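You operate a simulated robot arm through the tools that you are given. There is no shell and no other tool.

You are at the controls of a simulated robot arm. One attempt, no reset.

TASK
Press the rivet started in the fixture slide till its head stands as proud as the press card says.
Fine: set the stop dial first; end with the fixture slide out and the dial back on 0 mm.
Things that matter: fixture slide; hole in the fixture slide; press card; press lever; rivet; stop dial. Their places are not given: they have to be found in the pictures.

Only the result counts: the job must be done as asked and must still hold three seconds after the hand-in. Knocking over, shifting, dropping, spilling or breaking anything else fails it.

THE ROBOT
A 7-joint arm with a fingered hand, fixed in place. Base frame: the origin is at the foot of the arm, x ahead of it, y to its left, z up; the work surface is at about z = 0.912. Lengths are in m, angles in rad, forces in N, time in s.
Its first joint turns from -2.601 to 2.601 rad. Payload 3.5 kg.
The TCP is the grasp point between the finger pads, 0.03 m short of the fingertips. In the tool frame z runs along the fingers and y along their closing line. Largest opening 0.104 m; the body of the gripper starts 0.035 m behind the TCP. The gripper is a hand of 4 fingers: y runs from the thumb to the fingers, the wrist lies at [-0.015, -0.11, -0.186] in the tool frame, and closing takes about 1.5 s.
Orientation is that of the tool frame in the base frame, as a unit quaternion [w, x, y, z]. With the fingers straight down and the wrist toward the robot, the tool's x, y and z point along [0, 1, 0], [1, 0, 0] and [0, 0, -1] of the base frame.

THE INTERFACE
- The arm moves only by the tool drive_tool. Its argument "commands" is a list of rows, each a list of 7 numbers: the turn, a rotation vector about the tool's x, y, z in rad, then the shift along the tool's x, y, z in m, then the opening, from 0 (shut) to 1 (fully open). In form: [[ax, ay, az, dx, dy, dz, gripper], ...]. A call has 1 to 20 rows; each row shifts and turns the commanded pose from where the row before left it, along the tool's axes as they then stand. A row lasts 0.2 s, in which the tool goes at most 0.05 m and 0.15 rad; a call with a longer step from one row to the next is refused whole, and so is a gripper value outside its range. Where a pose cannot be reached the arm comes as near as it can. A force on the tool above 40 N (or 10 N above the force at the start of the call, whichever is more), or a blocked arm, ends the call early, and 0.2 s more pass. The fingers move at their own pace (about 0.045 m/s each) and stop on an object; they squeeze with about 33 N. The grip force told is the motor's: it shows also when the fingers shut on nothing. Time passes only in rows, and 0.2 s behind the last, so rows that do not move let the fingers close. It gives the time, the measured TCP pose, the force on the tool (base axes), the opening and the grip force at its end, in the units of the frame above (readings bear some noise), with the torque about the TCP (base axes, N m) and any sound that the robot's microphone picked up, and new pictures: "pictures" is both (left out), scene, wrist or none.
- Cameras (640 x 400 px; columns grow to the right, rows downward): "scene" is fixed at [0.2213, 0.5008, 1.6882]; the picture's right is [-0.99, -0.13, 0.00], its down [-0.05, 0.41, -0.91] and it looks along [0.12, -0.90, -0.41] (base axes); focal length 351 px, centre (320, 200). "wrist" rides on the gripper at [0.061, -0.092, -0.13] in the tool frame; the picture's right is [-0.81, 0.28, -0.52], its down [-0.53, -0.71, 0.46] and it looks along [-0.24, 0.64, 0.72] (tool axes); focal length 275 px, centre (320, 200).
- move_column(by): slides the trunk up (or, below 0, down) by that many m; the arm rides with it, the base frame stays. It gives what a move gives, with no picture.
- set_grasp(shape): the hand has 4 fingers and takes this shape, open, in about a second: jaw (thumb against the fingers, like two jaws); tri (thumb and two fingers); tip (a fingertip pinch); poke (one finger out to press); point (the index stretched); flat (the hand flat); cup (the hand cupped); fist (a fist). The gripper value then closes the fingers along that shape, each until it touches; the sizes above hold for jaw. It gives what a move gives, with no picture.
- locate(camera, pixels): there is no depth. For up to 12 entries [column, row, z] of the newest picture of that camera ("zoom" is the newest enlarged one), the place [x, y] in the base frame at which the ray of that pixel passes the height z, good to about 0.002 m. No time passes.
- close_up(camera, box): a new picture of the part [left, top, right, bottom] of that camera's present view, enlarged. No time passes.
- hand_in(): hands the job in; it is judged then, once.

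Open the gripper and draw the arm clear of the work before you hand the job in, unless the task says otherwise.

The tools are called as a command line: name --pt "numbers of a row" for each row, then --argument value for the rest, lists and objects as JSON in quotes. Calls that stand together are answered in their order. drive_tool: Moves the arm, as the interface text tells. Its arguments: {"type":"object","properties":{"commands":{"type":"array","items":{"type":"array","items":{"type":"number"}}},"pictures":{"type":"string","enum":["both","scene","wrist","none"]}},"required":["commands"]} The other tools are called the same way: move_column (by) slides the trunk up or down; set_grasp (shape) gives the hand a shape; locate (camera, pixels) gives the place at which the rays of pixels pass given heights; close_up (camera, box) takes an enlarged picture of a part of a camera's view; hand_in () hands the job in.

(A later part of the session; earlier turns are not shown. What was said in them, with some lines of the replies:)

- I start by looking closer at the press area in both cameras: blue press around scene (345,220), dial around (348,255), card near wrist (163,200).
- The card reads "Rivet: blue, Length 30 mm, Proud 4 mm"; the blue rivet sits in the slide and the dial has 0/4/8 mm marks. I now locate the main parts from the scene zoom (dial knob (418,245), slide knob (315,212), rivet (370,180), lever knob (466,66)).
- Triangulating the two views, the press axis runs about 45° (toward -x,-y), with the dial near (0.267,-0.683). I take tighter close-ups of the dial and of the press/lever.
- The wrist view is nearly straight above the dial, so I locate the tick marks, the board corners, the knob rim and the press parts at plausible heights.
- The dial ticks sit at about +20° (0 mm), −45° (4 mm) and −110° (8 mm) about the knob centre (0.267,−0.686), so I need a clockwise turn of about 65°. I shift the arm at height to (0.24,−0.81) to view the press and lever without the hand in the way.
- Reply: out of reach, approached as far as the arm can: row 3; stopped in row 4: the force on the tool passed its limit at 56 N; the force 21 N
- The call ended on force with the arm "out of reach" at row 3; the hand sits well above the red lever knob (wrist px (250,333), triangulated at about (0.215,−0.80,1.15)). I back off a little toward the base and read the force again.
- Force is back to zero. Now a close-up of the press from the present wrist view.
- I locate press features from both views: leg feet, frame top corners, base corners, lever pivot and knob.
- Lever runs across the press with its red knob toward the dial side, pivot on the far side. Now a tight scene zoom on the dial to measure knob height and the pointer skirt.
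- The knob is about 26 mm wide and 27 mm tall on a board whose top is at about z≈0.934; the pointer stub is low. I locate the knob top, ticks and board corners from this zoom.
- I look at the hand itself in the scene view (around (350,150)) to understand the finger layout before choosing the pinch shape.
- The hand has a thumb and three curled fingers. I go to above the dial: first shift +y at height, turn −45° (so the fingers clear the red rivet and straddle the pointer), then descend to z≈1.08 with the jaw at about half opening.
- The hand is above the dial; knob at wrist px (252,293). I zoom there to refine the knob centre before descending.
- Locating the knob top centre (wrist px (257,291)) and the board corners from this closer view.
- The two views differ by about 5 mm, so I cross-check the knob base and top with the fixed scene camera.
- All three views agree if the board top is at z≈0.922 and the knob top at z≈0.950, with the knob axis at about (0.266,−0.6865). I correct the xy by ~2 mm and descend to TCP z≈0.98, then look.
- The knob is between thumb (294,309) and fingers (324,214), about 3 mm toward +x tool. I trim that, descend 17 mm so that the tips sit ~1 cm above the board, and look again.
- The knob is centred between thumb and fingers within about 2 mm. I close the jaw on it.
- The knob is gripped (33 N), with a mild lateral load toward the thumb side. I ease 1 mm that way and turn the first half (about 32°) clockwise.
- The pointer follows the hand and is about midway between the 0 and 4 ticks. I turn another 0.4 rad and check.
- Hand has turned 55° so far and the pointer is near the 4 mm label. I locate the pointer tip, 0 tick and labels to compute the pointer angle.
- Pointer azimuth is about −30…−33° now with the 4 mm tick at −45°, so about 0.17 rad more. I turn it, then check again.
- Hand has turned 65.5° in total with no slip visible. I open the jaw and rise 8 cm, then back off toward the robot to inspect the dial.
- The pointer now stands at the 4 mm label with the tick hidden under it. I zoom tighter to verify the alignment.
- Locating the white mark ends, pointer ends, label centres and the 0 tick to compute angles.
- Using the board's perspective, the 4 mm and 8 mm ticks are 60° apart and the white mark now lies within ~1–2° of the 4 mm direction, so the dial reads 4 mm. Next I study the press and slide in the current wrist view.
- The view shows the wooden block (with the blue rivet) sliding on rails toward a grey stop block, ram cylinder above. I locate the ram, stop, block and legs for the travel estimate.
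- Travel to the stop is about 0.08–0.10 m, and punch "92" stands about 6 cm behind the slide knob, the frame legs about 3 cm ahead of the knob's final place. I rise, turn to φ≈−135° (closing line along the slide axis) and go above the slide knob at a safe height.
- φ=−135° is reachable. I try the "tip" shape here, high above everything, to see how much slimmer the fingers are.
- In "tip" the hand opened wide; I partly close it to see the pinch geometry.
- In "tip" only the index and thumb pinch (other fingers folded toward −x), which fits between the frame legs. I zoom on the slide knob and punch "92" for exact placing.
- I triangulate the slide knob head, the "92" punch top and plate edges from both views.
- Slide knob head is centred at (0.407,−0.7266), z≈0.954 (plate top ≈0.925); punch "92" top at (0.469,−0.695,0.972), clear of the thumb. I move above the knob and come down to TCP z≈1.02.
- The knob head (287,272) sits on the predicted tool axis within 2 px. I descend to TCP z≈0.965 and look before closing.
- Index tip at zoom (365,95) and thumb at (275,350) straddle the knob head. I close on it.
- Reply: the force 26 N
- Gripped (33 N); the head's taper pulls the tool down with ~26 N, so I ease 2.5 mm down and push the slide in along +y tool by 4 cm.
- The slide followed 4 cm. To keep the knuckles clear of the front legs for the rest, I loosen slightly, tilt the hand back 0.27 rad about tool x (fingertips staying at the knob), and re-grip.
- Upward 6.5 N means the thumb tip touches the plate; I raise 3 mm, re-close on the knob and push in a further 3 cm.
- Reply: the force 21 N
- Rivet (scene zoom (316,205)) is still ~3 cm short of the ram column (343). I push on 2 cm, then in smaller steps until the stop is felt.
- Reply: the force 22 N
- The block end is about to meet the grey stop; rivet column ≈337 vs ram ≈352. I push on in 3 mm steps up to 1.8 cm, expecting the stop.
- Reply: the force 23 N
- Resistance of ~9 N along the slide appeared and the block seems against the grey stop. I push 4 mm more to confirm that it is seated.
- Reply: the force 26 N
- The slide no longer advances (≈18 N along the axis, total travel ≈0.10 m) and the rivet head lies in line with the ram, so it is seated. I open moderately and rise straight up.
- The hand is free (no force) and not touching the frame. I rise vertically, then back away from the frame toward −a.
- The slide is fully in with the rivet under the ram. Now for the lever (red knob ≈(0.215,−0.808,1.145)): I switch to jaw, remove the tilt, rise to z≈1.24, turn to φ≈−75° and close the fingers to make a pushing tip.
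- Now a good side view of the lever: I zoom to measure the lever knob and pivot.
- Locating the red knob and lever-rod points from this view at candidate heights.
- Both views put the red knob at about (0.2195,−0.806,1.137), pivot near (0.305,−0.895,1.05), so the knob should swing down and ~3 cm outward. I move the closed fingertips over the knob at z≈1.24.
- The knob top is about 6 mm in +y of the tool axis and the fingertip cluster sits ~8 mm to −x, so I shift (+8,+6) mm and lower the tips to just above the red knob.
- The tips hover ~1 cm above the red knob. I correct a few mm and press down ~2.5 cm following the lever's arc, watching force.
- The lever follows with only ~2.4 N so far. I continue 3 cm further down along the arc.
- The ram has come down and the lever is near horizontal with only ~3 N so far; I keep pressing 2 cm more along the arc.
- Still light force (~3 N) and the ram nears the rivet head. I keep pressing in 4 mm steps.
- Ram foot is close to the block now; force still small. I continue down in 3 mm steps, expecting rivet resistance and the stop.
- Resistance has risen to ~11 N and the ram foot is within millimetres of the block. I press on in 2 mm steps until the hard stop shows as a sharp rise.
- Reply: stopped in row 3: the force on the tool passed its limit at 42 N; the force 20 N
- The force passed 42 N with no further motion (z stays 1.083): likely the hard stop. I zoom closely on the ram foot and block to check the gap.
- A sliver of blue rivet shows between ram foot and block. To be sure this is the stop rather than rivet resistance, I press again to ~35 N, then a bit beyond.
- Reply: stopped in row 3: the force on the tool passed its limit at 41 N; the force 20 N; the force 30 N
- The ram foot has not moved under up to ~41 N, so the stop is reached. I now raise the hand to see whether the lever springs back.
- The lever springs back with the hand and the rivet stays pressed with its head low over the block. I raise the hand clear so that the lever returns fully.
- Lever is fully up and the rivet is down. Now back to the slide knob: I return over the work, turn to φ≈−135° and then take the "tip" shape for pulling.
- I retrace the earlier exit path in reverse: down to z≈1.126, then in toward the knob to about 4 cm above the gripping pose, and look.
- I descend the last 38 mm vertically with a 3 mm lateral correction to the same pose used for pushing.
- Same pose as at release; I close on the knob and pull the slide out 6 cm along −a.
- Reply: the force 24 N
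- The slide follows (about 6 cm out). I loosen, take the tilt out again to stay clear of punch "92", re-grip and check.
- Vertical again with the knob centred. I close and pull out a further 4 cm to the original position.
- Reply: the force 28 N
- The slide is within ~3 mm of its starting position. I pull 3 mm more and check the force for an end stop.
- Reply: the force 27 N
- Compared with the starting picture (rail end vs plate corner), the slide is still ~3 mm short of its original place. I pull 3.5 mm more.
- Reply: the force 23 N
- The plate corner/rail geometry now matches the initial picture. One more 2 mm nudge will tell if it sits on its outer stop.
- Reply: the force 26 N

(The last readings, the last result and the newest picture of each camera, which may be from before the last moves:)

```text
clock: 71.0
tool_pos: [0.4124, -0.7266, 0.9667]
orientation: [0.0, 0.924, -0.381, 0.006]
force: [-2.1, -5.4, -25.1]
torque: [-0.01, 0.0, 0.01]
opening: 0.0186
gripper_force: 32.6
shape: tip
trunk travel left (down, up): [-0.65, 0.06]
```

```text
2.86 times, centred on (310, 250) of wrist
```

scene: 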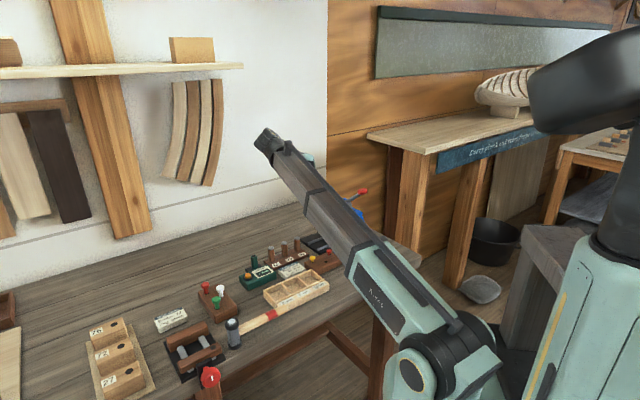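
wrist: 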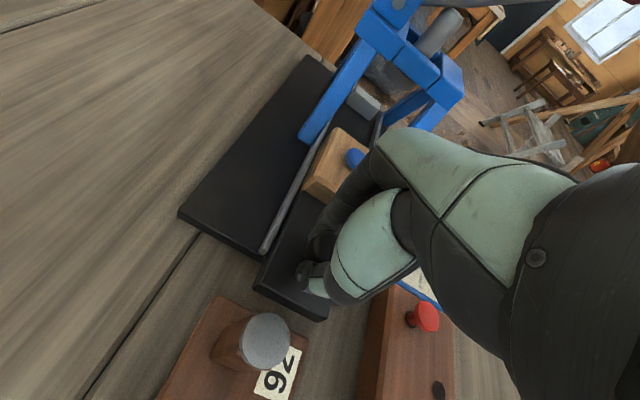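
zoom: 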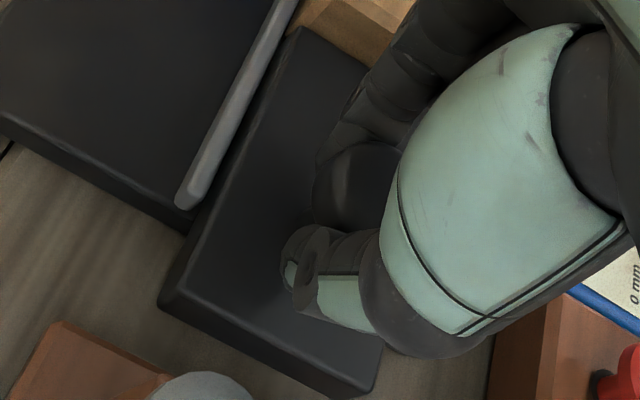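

Resistance toward the press builds (~5 N), so the slide rests on its outer stop. I open and rise straight up.

drive_tool --pt "0 0 0 0 0 0 0.15" --pt "0 0 0 0 0 0 0.3" --pt "0 0 0 0 0 0 0.45" --pt "0 0 0 0 0 0 0.45" --pt "0 0 0 0 0 0 0.45" --pt "0 0 0 0 0 -0.02 0.45" --pt "0 0 0 0 0 -0.03 0.45" --pt "0 0 0 0 0 -0.04 0.45" --pt "0 0 0 0 0 -0.04 0.45" --pt "0 0 0 0 0 -0.04 0.45" --pt "0 0 0 0 0 0 0.45" --pictures "both"

close_up --camera "wrist" --box '[120, 120, 360, 360]'

```text
clock: 73.4
tool_pos: [0.4092, -0.7216, 1.139]
orientation: [0.002, 0.924, -0.381, 0.007]
force: [0.0, -1.1, 0.3]
torque: [-0.01, -0.01, 0.01]
opening: 0.0466
gripper_force: 0.1
shape: tip
trunk travel left (down, up): [-0.65, 0.06]
```

scene: 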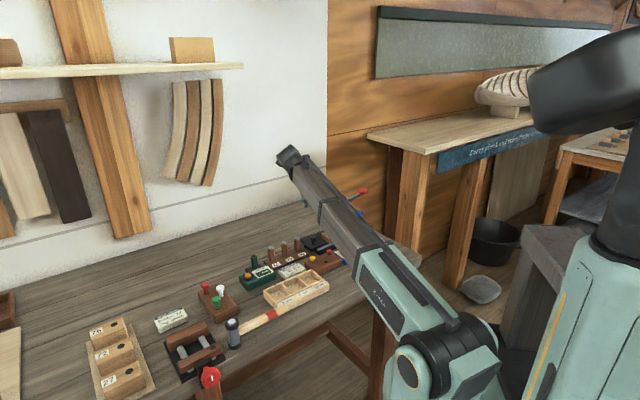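
wrist: 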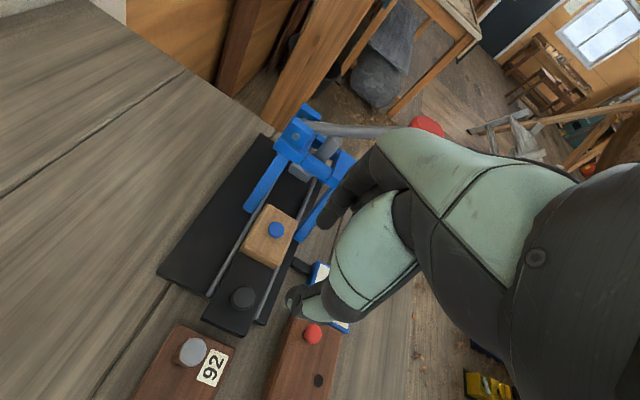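

```text
1.67 times, centred on (240, 240) of wrist
```

zoom: 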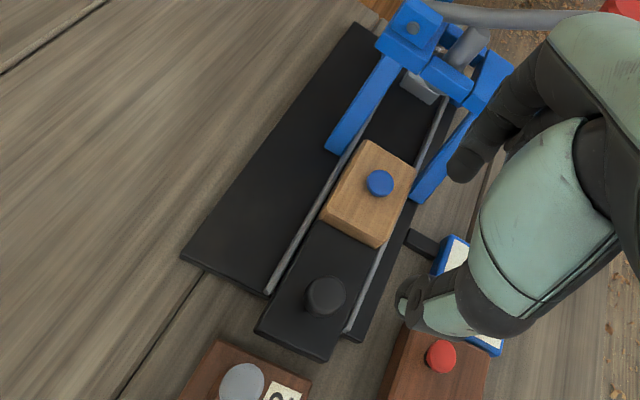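

The slide is out and the rivet sits low in the block. I zoom on the rivet to check how proud its head stands before resetting the dial.

close_up --camera "wrist" --box '[250, 210, 305, 250]'

```text
10.00 times, centred on (278, 230) of wrist
```

zoom: 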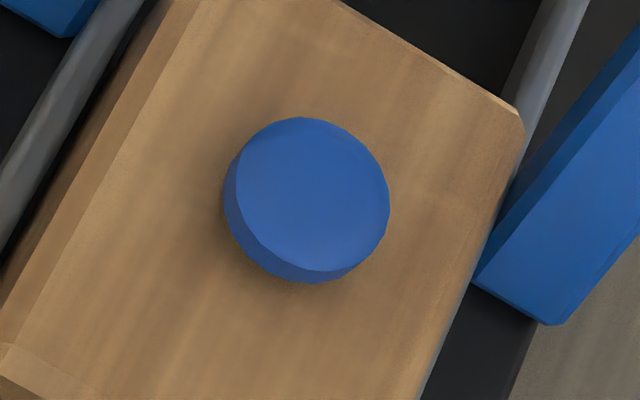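

The head side looks about 4 mm high, but the fixed scene camera will measure it better. I switch to jaw and move the arm to (0.20,−0.66,1.22) so the scene camera sees the block (also a good start for the dial).

drive_tool --pt "0 0 0 0 0 -0.04 0.45" --pt "0 0 0 0 0 -0.04 0.45" --pt "0 0 -0.14 0 0 0 0.45" --pt "0 0 -0.14 0 0 0 0.45" --pt "0 0 -0.14 0 0 0 0.45" --pt "0 0 0 -0.0435 0.0035 0 0.45" --pt "0 0 0 -0.0435 0.0035 0 0.45" --pt "0 0 0 -0.0435 0.0035 0 0.45" --pt "0 0 0 -0.0435 0.0035 0 0.45" --pt "0 0 0 -0.0435 0.0035 0 0.45" --pt "0 0 0 0 0 0 0.45" --pictures "both"

close_up --camera "scene" --box '[300, 180, 380, 265]'

close_up --camera "scene" --box '[320, 220, 345, 242]'

```text
clock: 75.8
tool_pos: [0.2001, -0.6638, 1.2147]
orientation: [0.002, 0.984, -0.18, 0.006]
force: [0.0, 0.4, -0.1]
torque: [0.01, -0.01, -0.01]
opening: 0.0465
gripper_force: 0.0
shape: tip
trunk travel left (down, up): [-0.65, 0.06]
```

scene: 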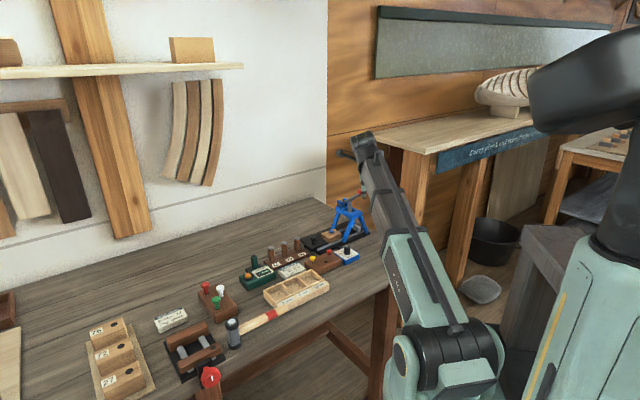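
wrist: 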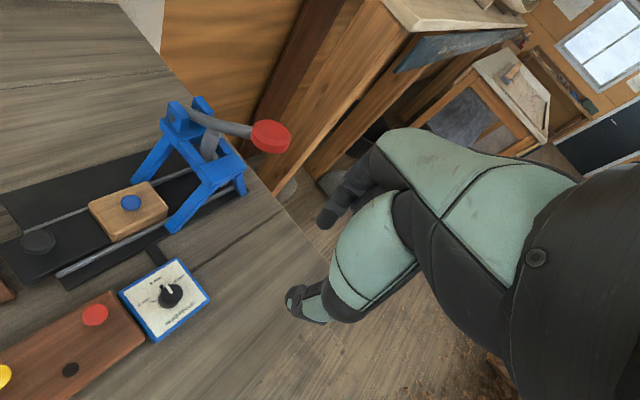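

```text
4.71 times, centred on (340, 222) of scene
```

zoom: 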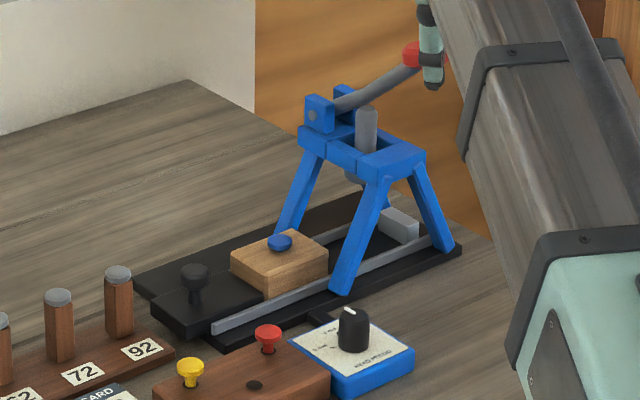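

```text
16.00 times, centred on (332, 231) of scene
```

zoom: 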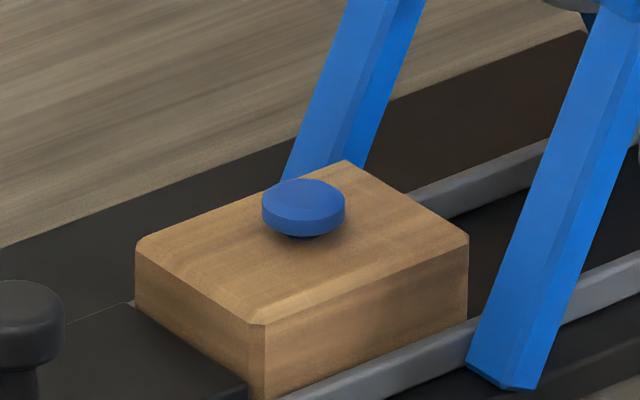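

The head visibly hovers above the block. I need a more careful measure of the gap, so I zoom harder from the scene camera and from the present wrist view (rivet at (130,203)).

close_up --camera "scene" --box '[326, 226, 338, 238]'

close_up --camera "wrist" --box '[85, 175, 175, 245]'

close_up --camera "scene" --box '[322, 222, 342, 242]'

```text
16.00 times, centred on (332, 232) of scene
```

zoom: 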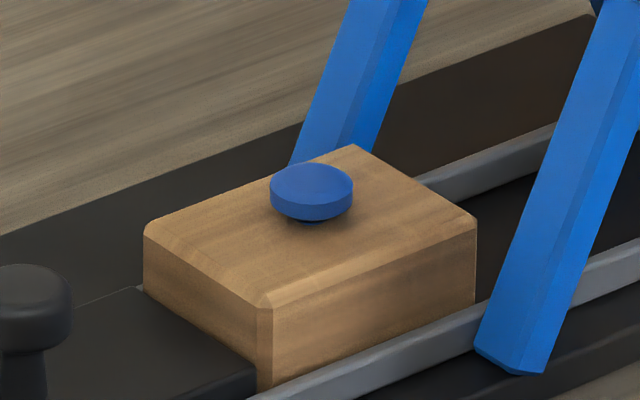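

```text
5.71 times, centred on (130, 210) of wrist
```

zoom: 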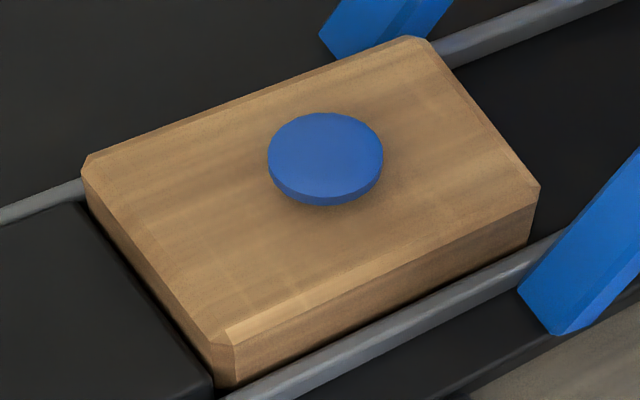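

```text
16.00 times, centred on (332, 232) of scene
```

zoom: 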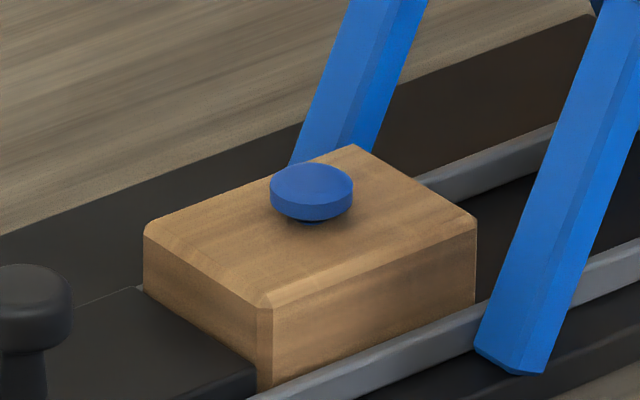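

Two views agree: head top ≈11.5 mm above the block, rim ≈4.4 mm thick, with a cone/neck beneath. I need the head's total shape, so I zoom on the identical yellow/red rivets and use the wrist view too.

close_up --camera "scene" --box '[305, 245, 335, 265]'

close_up --camera "scene" --box '[200, 275, 240, 310]'

close_up --camera "wrist" --box '[70, 290, 130, 340]'

```text
16.00 times, centred on (320, 255) of scene
```

zoom: 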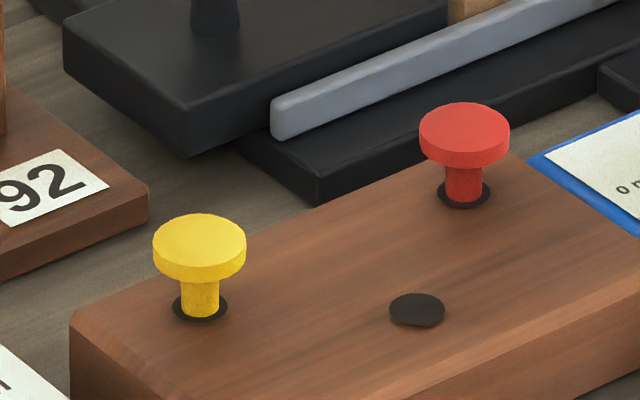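

```text
11.43 times, centred on (220, 292) of scene
```

zoom: 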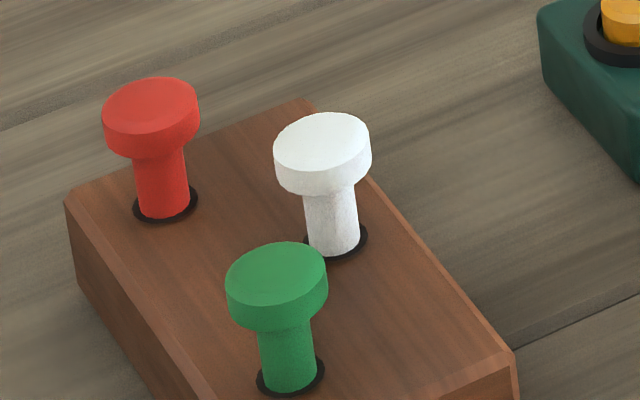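

```text
8.00 times, centred on (100, 315) of wrist
```

zoom: 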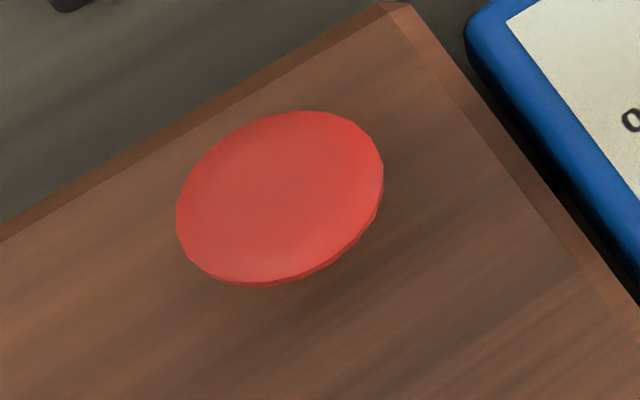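

The rivets have a plain 5 mm disc head; with the sliver of hole ring just under the rim (rows 218–224), the gap works out at ≈4 mm, as the card asks. Now the dial back to 0: I take the jaw shape, half open, and go above the dial knob.

set_grasp --shape "jaw"

drive_tool --pt "0 0 0 0.035 -0.0018 0 0.7" --pt "0 0 0 0.0348 -0.0017 0 0.55" --pt "0 0 0 0 0 0.04 0.55" --pt "0 0 0 0 0 0.04 0.55" --pt "0 0 0 0 0 0.04 0.55" --pt "0 0 0 0 0 0.04 0.55" --pt "0 0 0 0 0 0.03 0.55" --pt "0 0 0 0 0 0 0.55" --pictures "both"

close_up --camera "wrist" --box '[220, 180, 380, 320]'

```text
clock: 76.7
tool_pos: [0.2012, -0.6636, 1.217]
orientation: [0.002, 0.983, -0.181, 0.007]
force: [0.1, -0.3, 0.0]
torque: [0.01, 0.02, 0.01]
opening: 0.1038
gripper_force: 0.1
shape: jaw
trunk travel left (down, up): [-0.65, 0.06]
```

```text
clock: 78.5
tool_pos: [0.2651, -0.6846, 1.0257]
orientation: [0.002, 0.984, -0.181, 0.006]
force: [-0.2, -0.6, -0.3]
torque: [-0.02, -0.02, 0.04]
opening: 0.0576
gripper_force: 0.0
shape: jaw
trunk travel left (down, up): [-0.65, 0.06]
```

scene: 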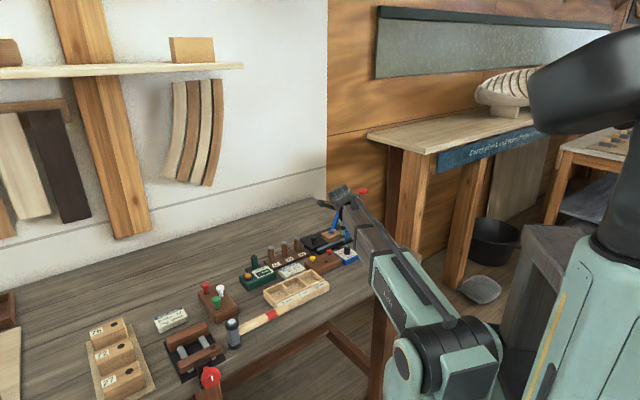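
wrist: 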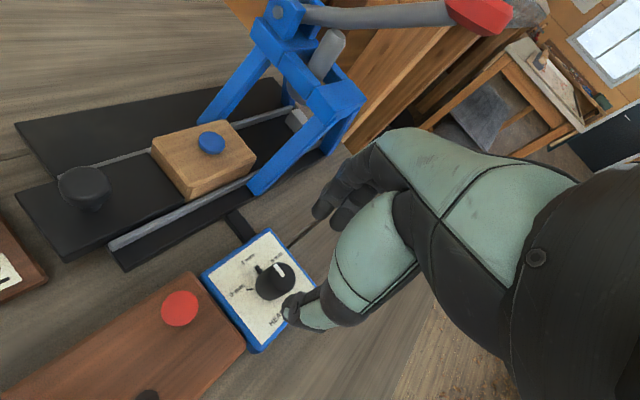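

```text
2.86 times, centred on (300, 250) of wrist
```

zoom: 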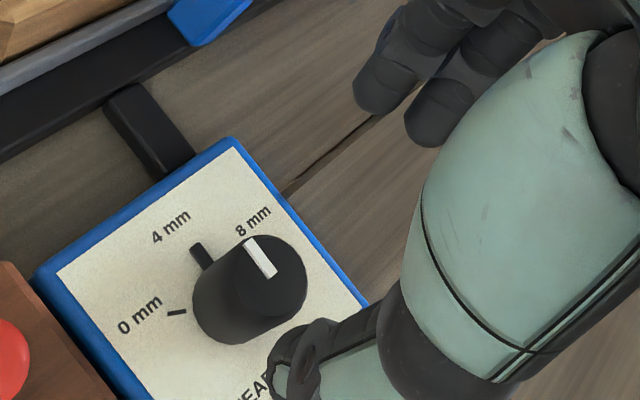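

The knob top (282,277) is within 2 px of the tool axis. I also glance at the rivet in this view, then descend to the former gripping height.

close_up --camera "wrist" --box '[185, 115, 240, 165]'

drive_tool --pt "0 0 0 -0.001 0 0.02 0.55" --pt "0 0 0 0 0 0.02 0.55" --pt "0 0 0 0 0 0.012 0.55" --pt "0 0 0 0 0 0.009 0.55" --pt "0 0 0 0 0 0 0.55" --pictures "wrist"

close_up --camera "wrist" --box '[250, 200, 370, 310]'

```text
8.00 times, centred on (212, 140) of wrist
```

zoom: 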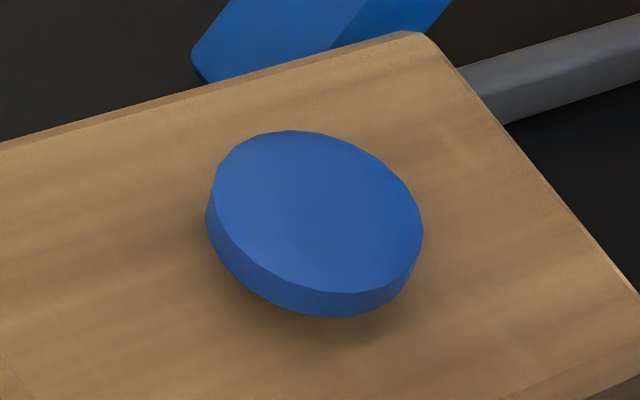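

```text
clock: 79.7
tool_pos: [0.2657, -0.6836, 0.964]
orientation: [0.002, 0.984, -0.181, 0.006]
force: [-0.9, 0.1, 0.2]
torque: [-0.01, -0.02, -0.01]
opening: 0.0575
gripper_force: 0.1
shape: jaw
trunk travel left (down, up): [-0.65, 0.06]
```

wrist: 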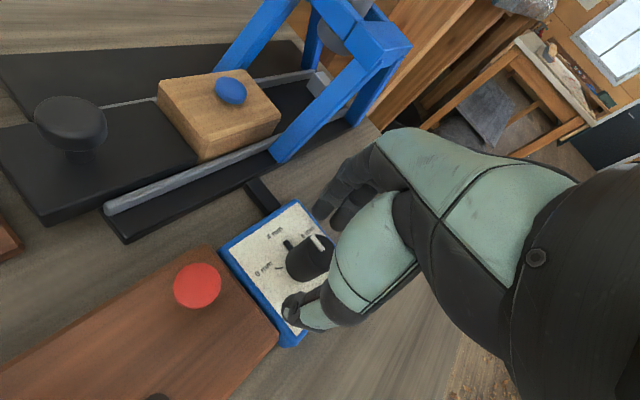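

```text
3.64 times, centred on (310, 255) of wrist
```

zoom: 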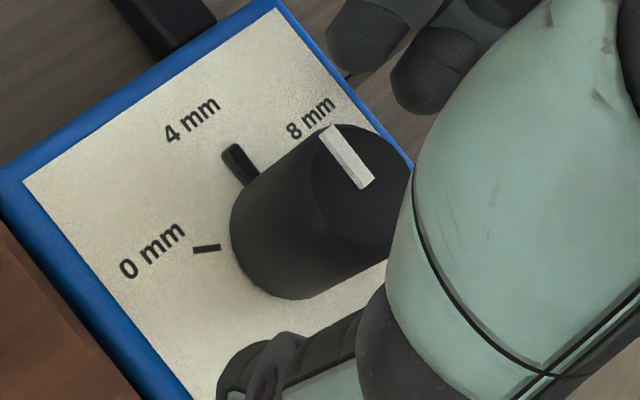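

From this lower viewpoint I also zoom on the rivet to see the gap under its head once more.

close_up --camera "wrist" --box '[205, 68, 260, 112]'

```text
9.09 times, centred on (232, 90) of wrist
```

zoom: 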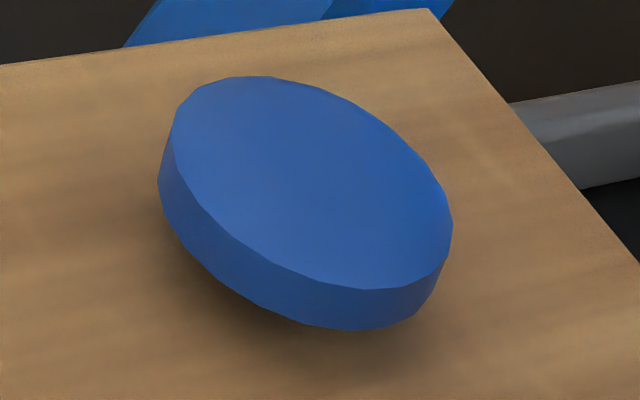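

The hole ring is just hidden here and just visible in the scene view, consistent with ≈4 mm. I now close on the dial knob.

drive_tool --pt "0 0 0 0 0 0 0.4" --pt "0 0 0 0 0 0 0.3" --pt "0 0 0 0 0 0 0.2" --pt "0 0 0 0 0 0 0.1" --pt "0 0 0 0 0 0 0" --pt "0 0 0 0 0 0 0" --pt "0 0 0 0 0 0 0" --pt "0 0 0 0 0 0 0" --pictures "wrist"

close_up --camera "wrist" --box '[250, 200, 370, 310]'

```text
clock: 81.5
tool_pos: [0.2666, -0.6834, 0.9646]
orientation: [0.002, 0.983, -0.181, 0.006]
force: [1.5, 5.1, -4.2]
torque: [0.1, -0.06, 0.03]
opening: 0.0177
gripper_force: 32.8
shape: jaw
trunk travel left (down, up): [-0.65, 0.06]
```

wrist: 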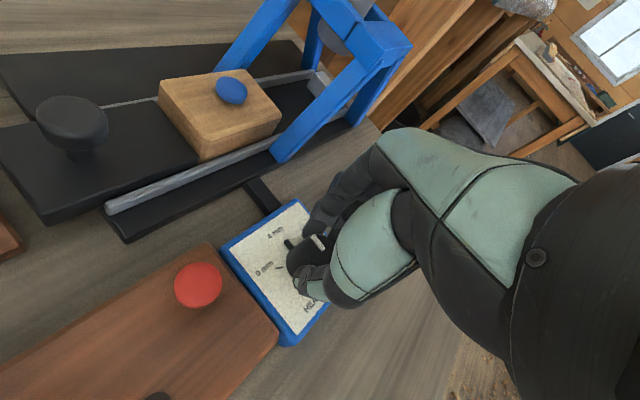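

```text
3.64 times, centred on (310, 255) of wrist
```

zoom: 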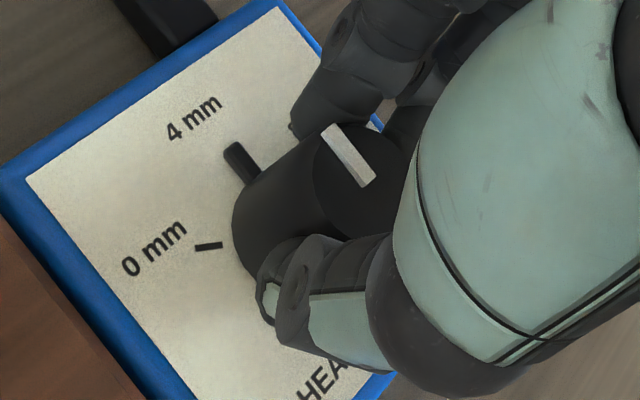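

Gripped well. I turn the dial back counter-clockwise by 0.9 rad first and check the pointer against the 0 tick.

drive_tool --pt "0 0 0 0 -0.001 0 0" --pt "0 0 -0.1 0 0 0 0" --pt "0 0 -0.12 0 0 0 0" --pt "0 0 -0.12 0 0 0 0" --pt "0 0 -0.12 0 0 0 0" --pt "0 0 -0.12 0 0 0 0" --pt "0 0 -0.12 0 0 0 0" --pt "0 0 -0.1 0 0 0 0" --pt "0 0 -0.1 0 0 0 0" --pt "0 0 0 0 0 0 0" --pictures "wrist"

close_up --camera "wrist" --box '[250, 200, 370, 310]'

close_up --camera "scene" --box '[330, 238, 366, 268]'

```text
clock: 83.7
tool_pos: [0.2681, -0.6836, 0.9655]
orientation: [0.005, 0.964, 0.266, 0.006]
force: [-5.2, 8.7, -9.7]
torque: [0.2, 0.1, 0.02]
opening: 0.0174
gripper_force: 33.1
shape: jaw
trunk travel left (down, up): [-0.65, 0.06]
```

wrist: 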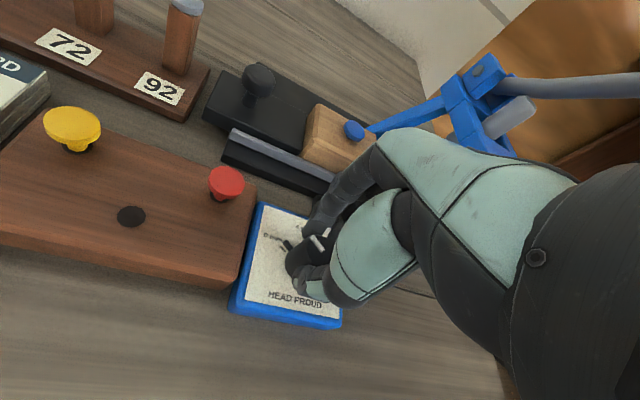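

```text
3.64 times, centred on (310, 255) of wrist
```

zoom: 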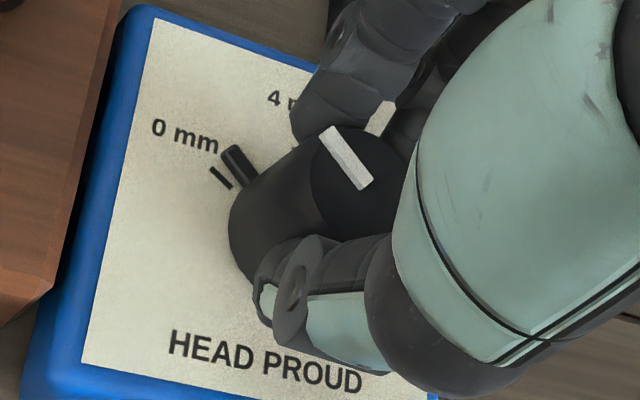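

```text
13.33 times, centred on (348, 253) of scene
```

zoom: 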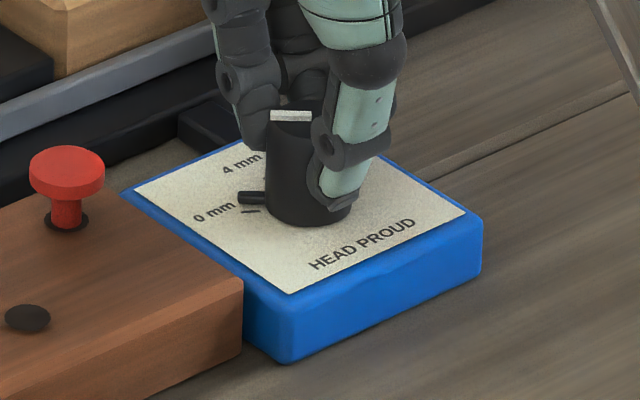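

The pointer is ~8° short of the 0 tick (visible just beside it). I turn another 0.15 rad and compare.

drive_tool --pt "0 0 -0.075 0 0 0 0" --pt "0 0 -0.075 0 0 0 0" --pt "0 0 0 0 0 0 0" --pictures "wrist"

close_up --camera "wrist" --box '[250, 200, 370, 310]'

close_up --camera "scene" --box '[330, 238, 366, 268]'

```text
clock: 84.5
tool_pos: [0.2671, -0.6821, 0.9649]
orientation: [0.004, 0.941, 0.339, 0.005]
force: [-5.8, 10.9, -12.1]
torque: [0.24, 0.09, -0.03]
opening: 0.0172
gripper_force: 32.6
shape: jaw
trunk travel left (down, up): [-0.65, 0.06]
```

wrist: 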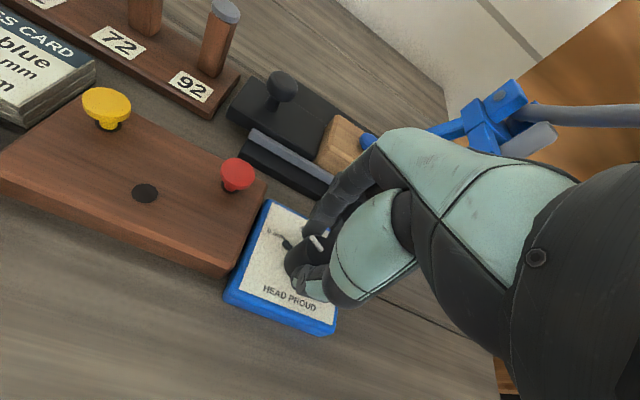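

```text
3.64 times, centred on (310, 255) of wrist
```

zoom: 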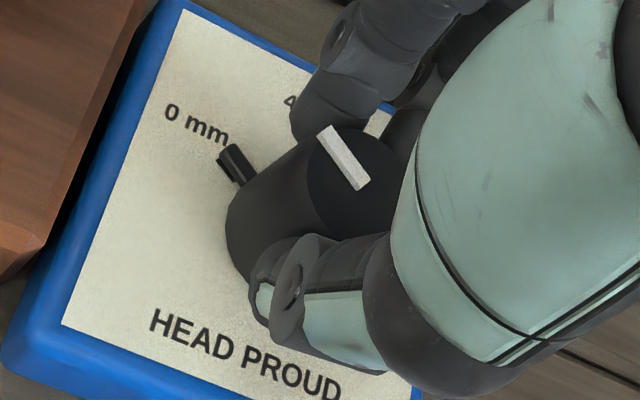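

```text
13.33 times, centred on (348, 253) of scene
```

zoom: 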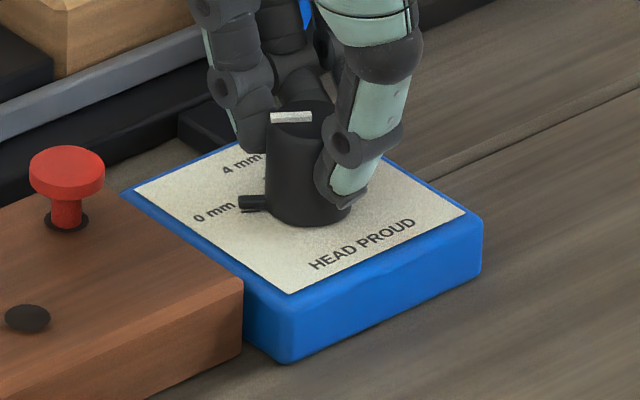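

Nearly there: a hair of the 0 tick still shows on the pointer's left edge (≈3–4° short). I turn 0.07 rad more.

drive_tool --pt "0 0 -0.04 0 0 0 0" --pt "0 0 -0.03 0 0 0 0" --pt "0 0 0 0 0 0 0" --pictures "wrist"

close_up --camera "wrist" --box '[250, 200, 370, 310]'

close_up --camera "scene" --box '[330, 238, 366, 268]'

```text
clock: 85.3
tool_pos: [0.2661, -0.6838, 0.9658]
orientation: [0.005, 0.929, 0.37, 0.005]
force: [-7.9, 11.2, -12.9]
torque: [0.28, 0.17, -0.01]
opening: 0.0171
gripper_force: 33.2
shape: jaw
trunk travel left (down, up): [-0.65, 0.06]
```

wrist: 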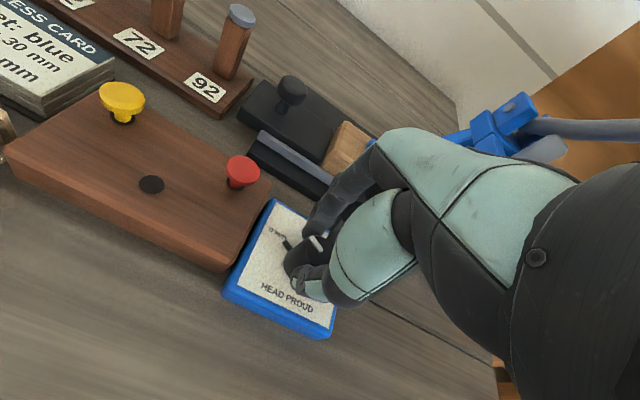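

```text
3.64 times, centred on (310, 255) of wrist
```

zoom: 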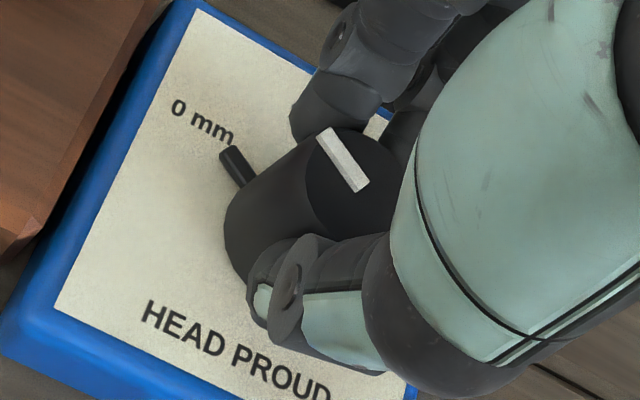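

```text
13.33 times, centred on (348, 253) of scene
```

zoom: 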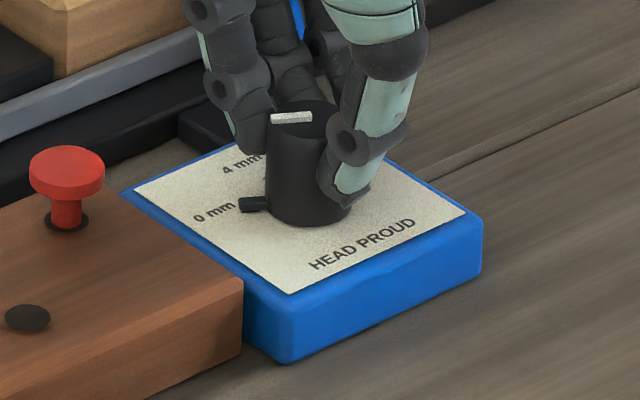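

The pointer and white mark now match the very first picture (pointer (253,204), mark (271,118)–(312,116)). I open the fingers and rise.

drive_tool --pt "0 0 0 0 0 0 0.2" --pt "0 0 0 0 0 0 0.35" --pt "0 0 0 0 0 0 0.5" --pt "0 0 0 0 0 0 0.55" --pt "0 0 0 0 0 0 0.55" --pt "0 0 0 0 0 -0.02 0.55" --pt "0 0 0 0 0 -0.03 0.55" --pt "0 0 0 0 0 -0.04 0.55" --pt "0 0 0 0 0 -0.04 0.55" --pt "0 0 0 0 0 0 0.55" --pictures "both"

close_up --camera "scene" --box '[330, 238, 366, 268]'

close_up --camera "wrist" --box '[200, 240, 320, 350]'

```text
clock: 87.5
tool_pos: [0.2645, -0.6839, 1.0956]
orientation: [0.005, 0.929, 0.37, 0.005]
force: [0.2, 0.8, 0.3]
torque: [0.01, 0.0, 0.0]
opening: 0.057
gripper_force: 0.1
shape: jaw
trunk travel left (down, up): [-0.65, 0.06]
```

scene: 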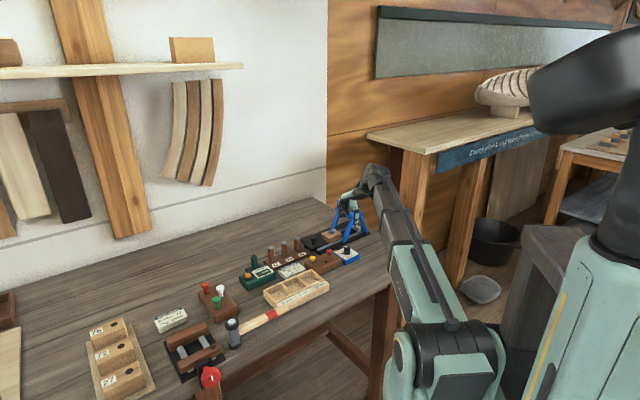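
wrist: 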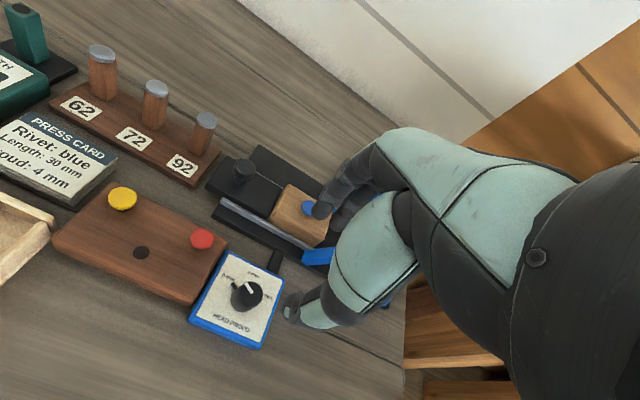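

```text
13.33 times, centred on (348, 253) of scene
```

zoom: 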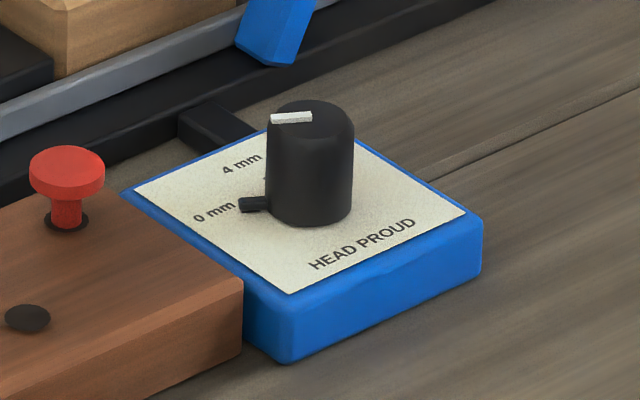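

```text
3.64 times, centred on (260, 295) of wrist
```

zoom: 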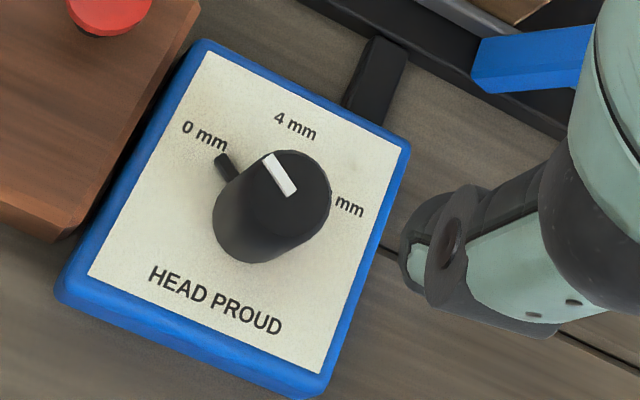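

The dial is back on 0 exactly as at the start. I draw the arm up and away toward the robot, open the hand, and take a final look at everything.

drive_tool --pt "0 0 0 0 0 -0.04 0.7" --pt "0 0 0 0 0 -0.04 0.9" --pt "0 0 0 0 0 -0.04 1" --pt "0 0 0 0 -0.03 -0.02 1" --pt "0 0 0 0 -0.04 0 1" --pt "0 0 0 0 -0.04 0 1" --pt "0 0 0 0 0 0 1" --pictures "both"

close_up --camera "scene" --box '[230, 170, 400, 300]'

close_up --camera "scene" --box '[320, 220, 345, 242]'

```text
clock: 89.1
tool_pos: [0.1893, -0.6028, 1.2363]
orientation: [0.005, 0.929, 0.37, 0.005]
force: [-0.1, -0.2, 0.7]
torque: [0.02, 0.0, 0.02]
opening: 0.1036
gripper_force: 0.0
shape: jaw
trunk travel left (down, up): [-0.65, 0.06]
```

scene: 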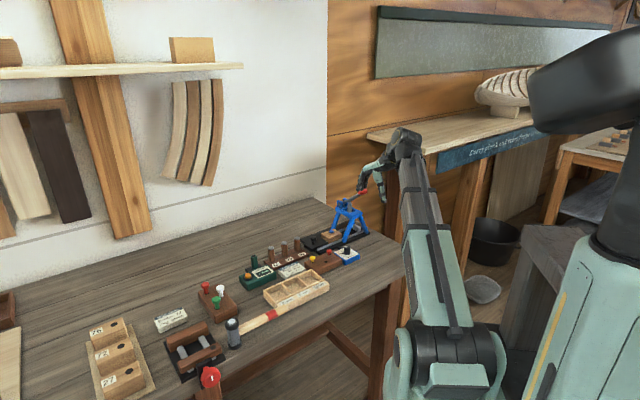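
wrist: 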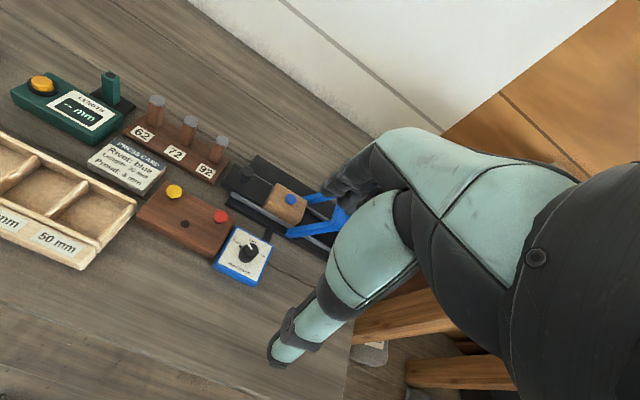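

```text
3.08 times, centred on (315, 235) of scene
```

zoom: 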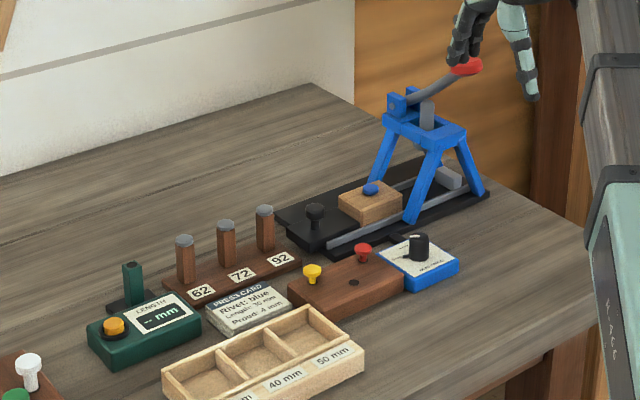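

```text
16.00 times, centred on (332, 231) of scene
```

zoom: 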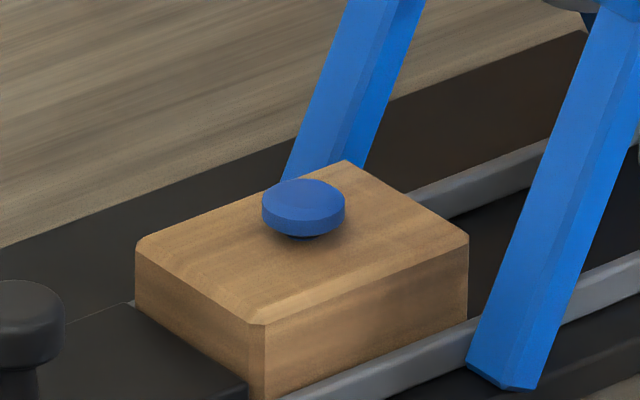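

Final view: slide out at its original place, blue rivet low in the block, dial pointer on 0, lever up, nothing else disturbed, and the open hand is well clear (≥15 cm) of the press. I hand the job in.

hand_in

```text
The job is handed in.
```

I pressed the blue rivet and handed the job in. The judge's result has not been reported back.

- **Dial set first:** I turned the stop dial from 0 to 4 mm, as the press card asks ("Rivet: blue, Length: 30 mm, Proud: 4 mm"). From the pictures it was within about 2° of the 4 mm mark, roughly 0.1 mm.
- **Press stroke:** I pushed the slide in to its stop and pressed the lever until it would not move further at about 41 N. The lever sprang back up by itself.
- **Rivet height:** From the camera views the head stands about 3 to 4.3 mm above the block. I could not measure it more closely than that. I read the 4 mm as the gap under the head rather than the height of its top, because that matched where the press stopped.
- **End state:** The slide is out at its starting place, the dial pointer is back on 0 as in the first picture, the hand is open and the arm is clear. I saw nothing else moved or knocked over in the final pictures.
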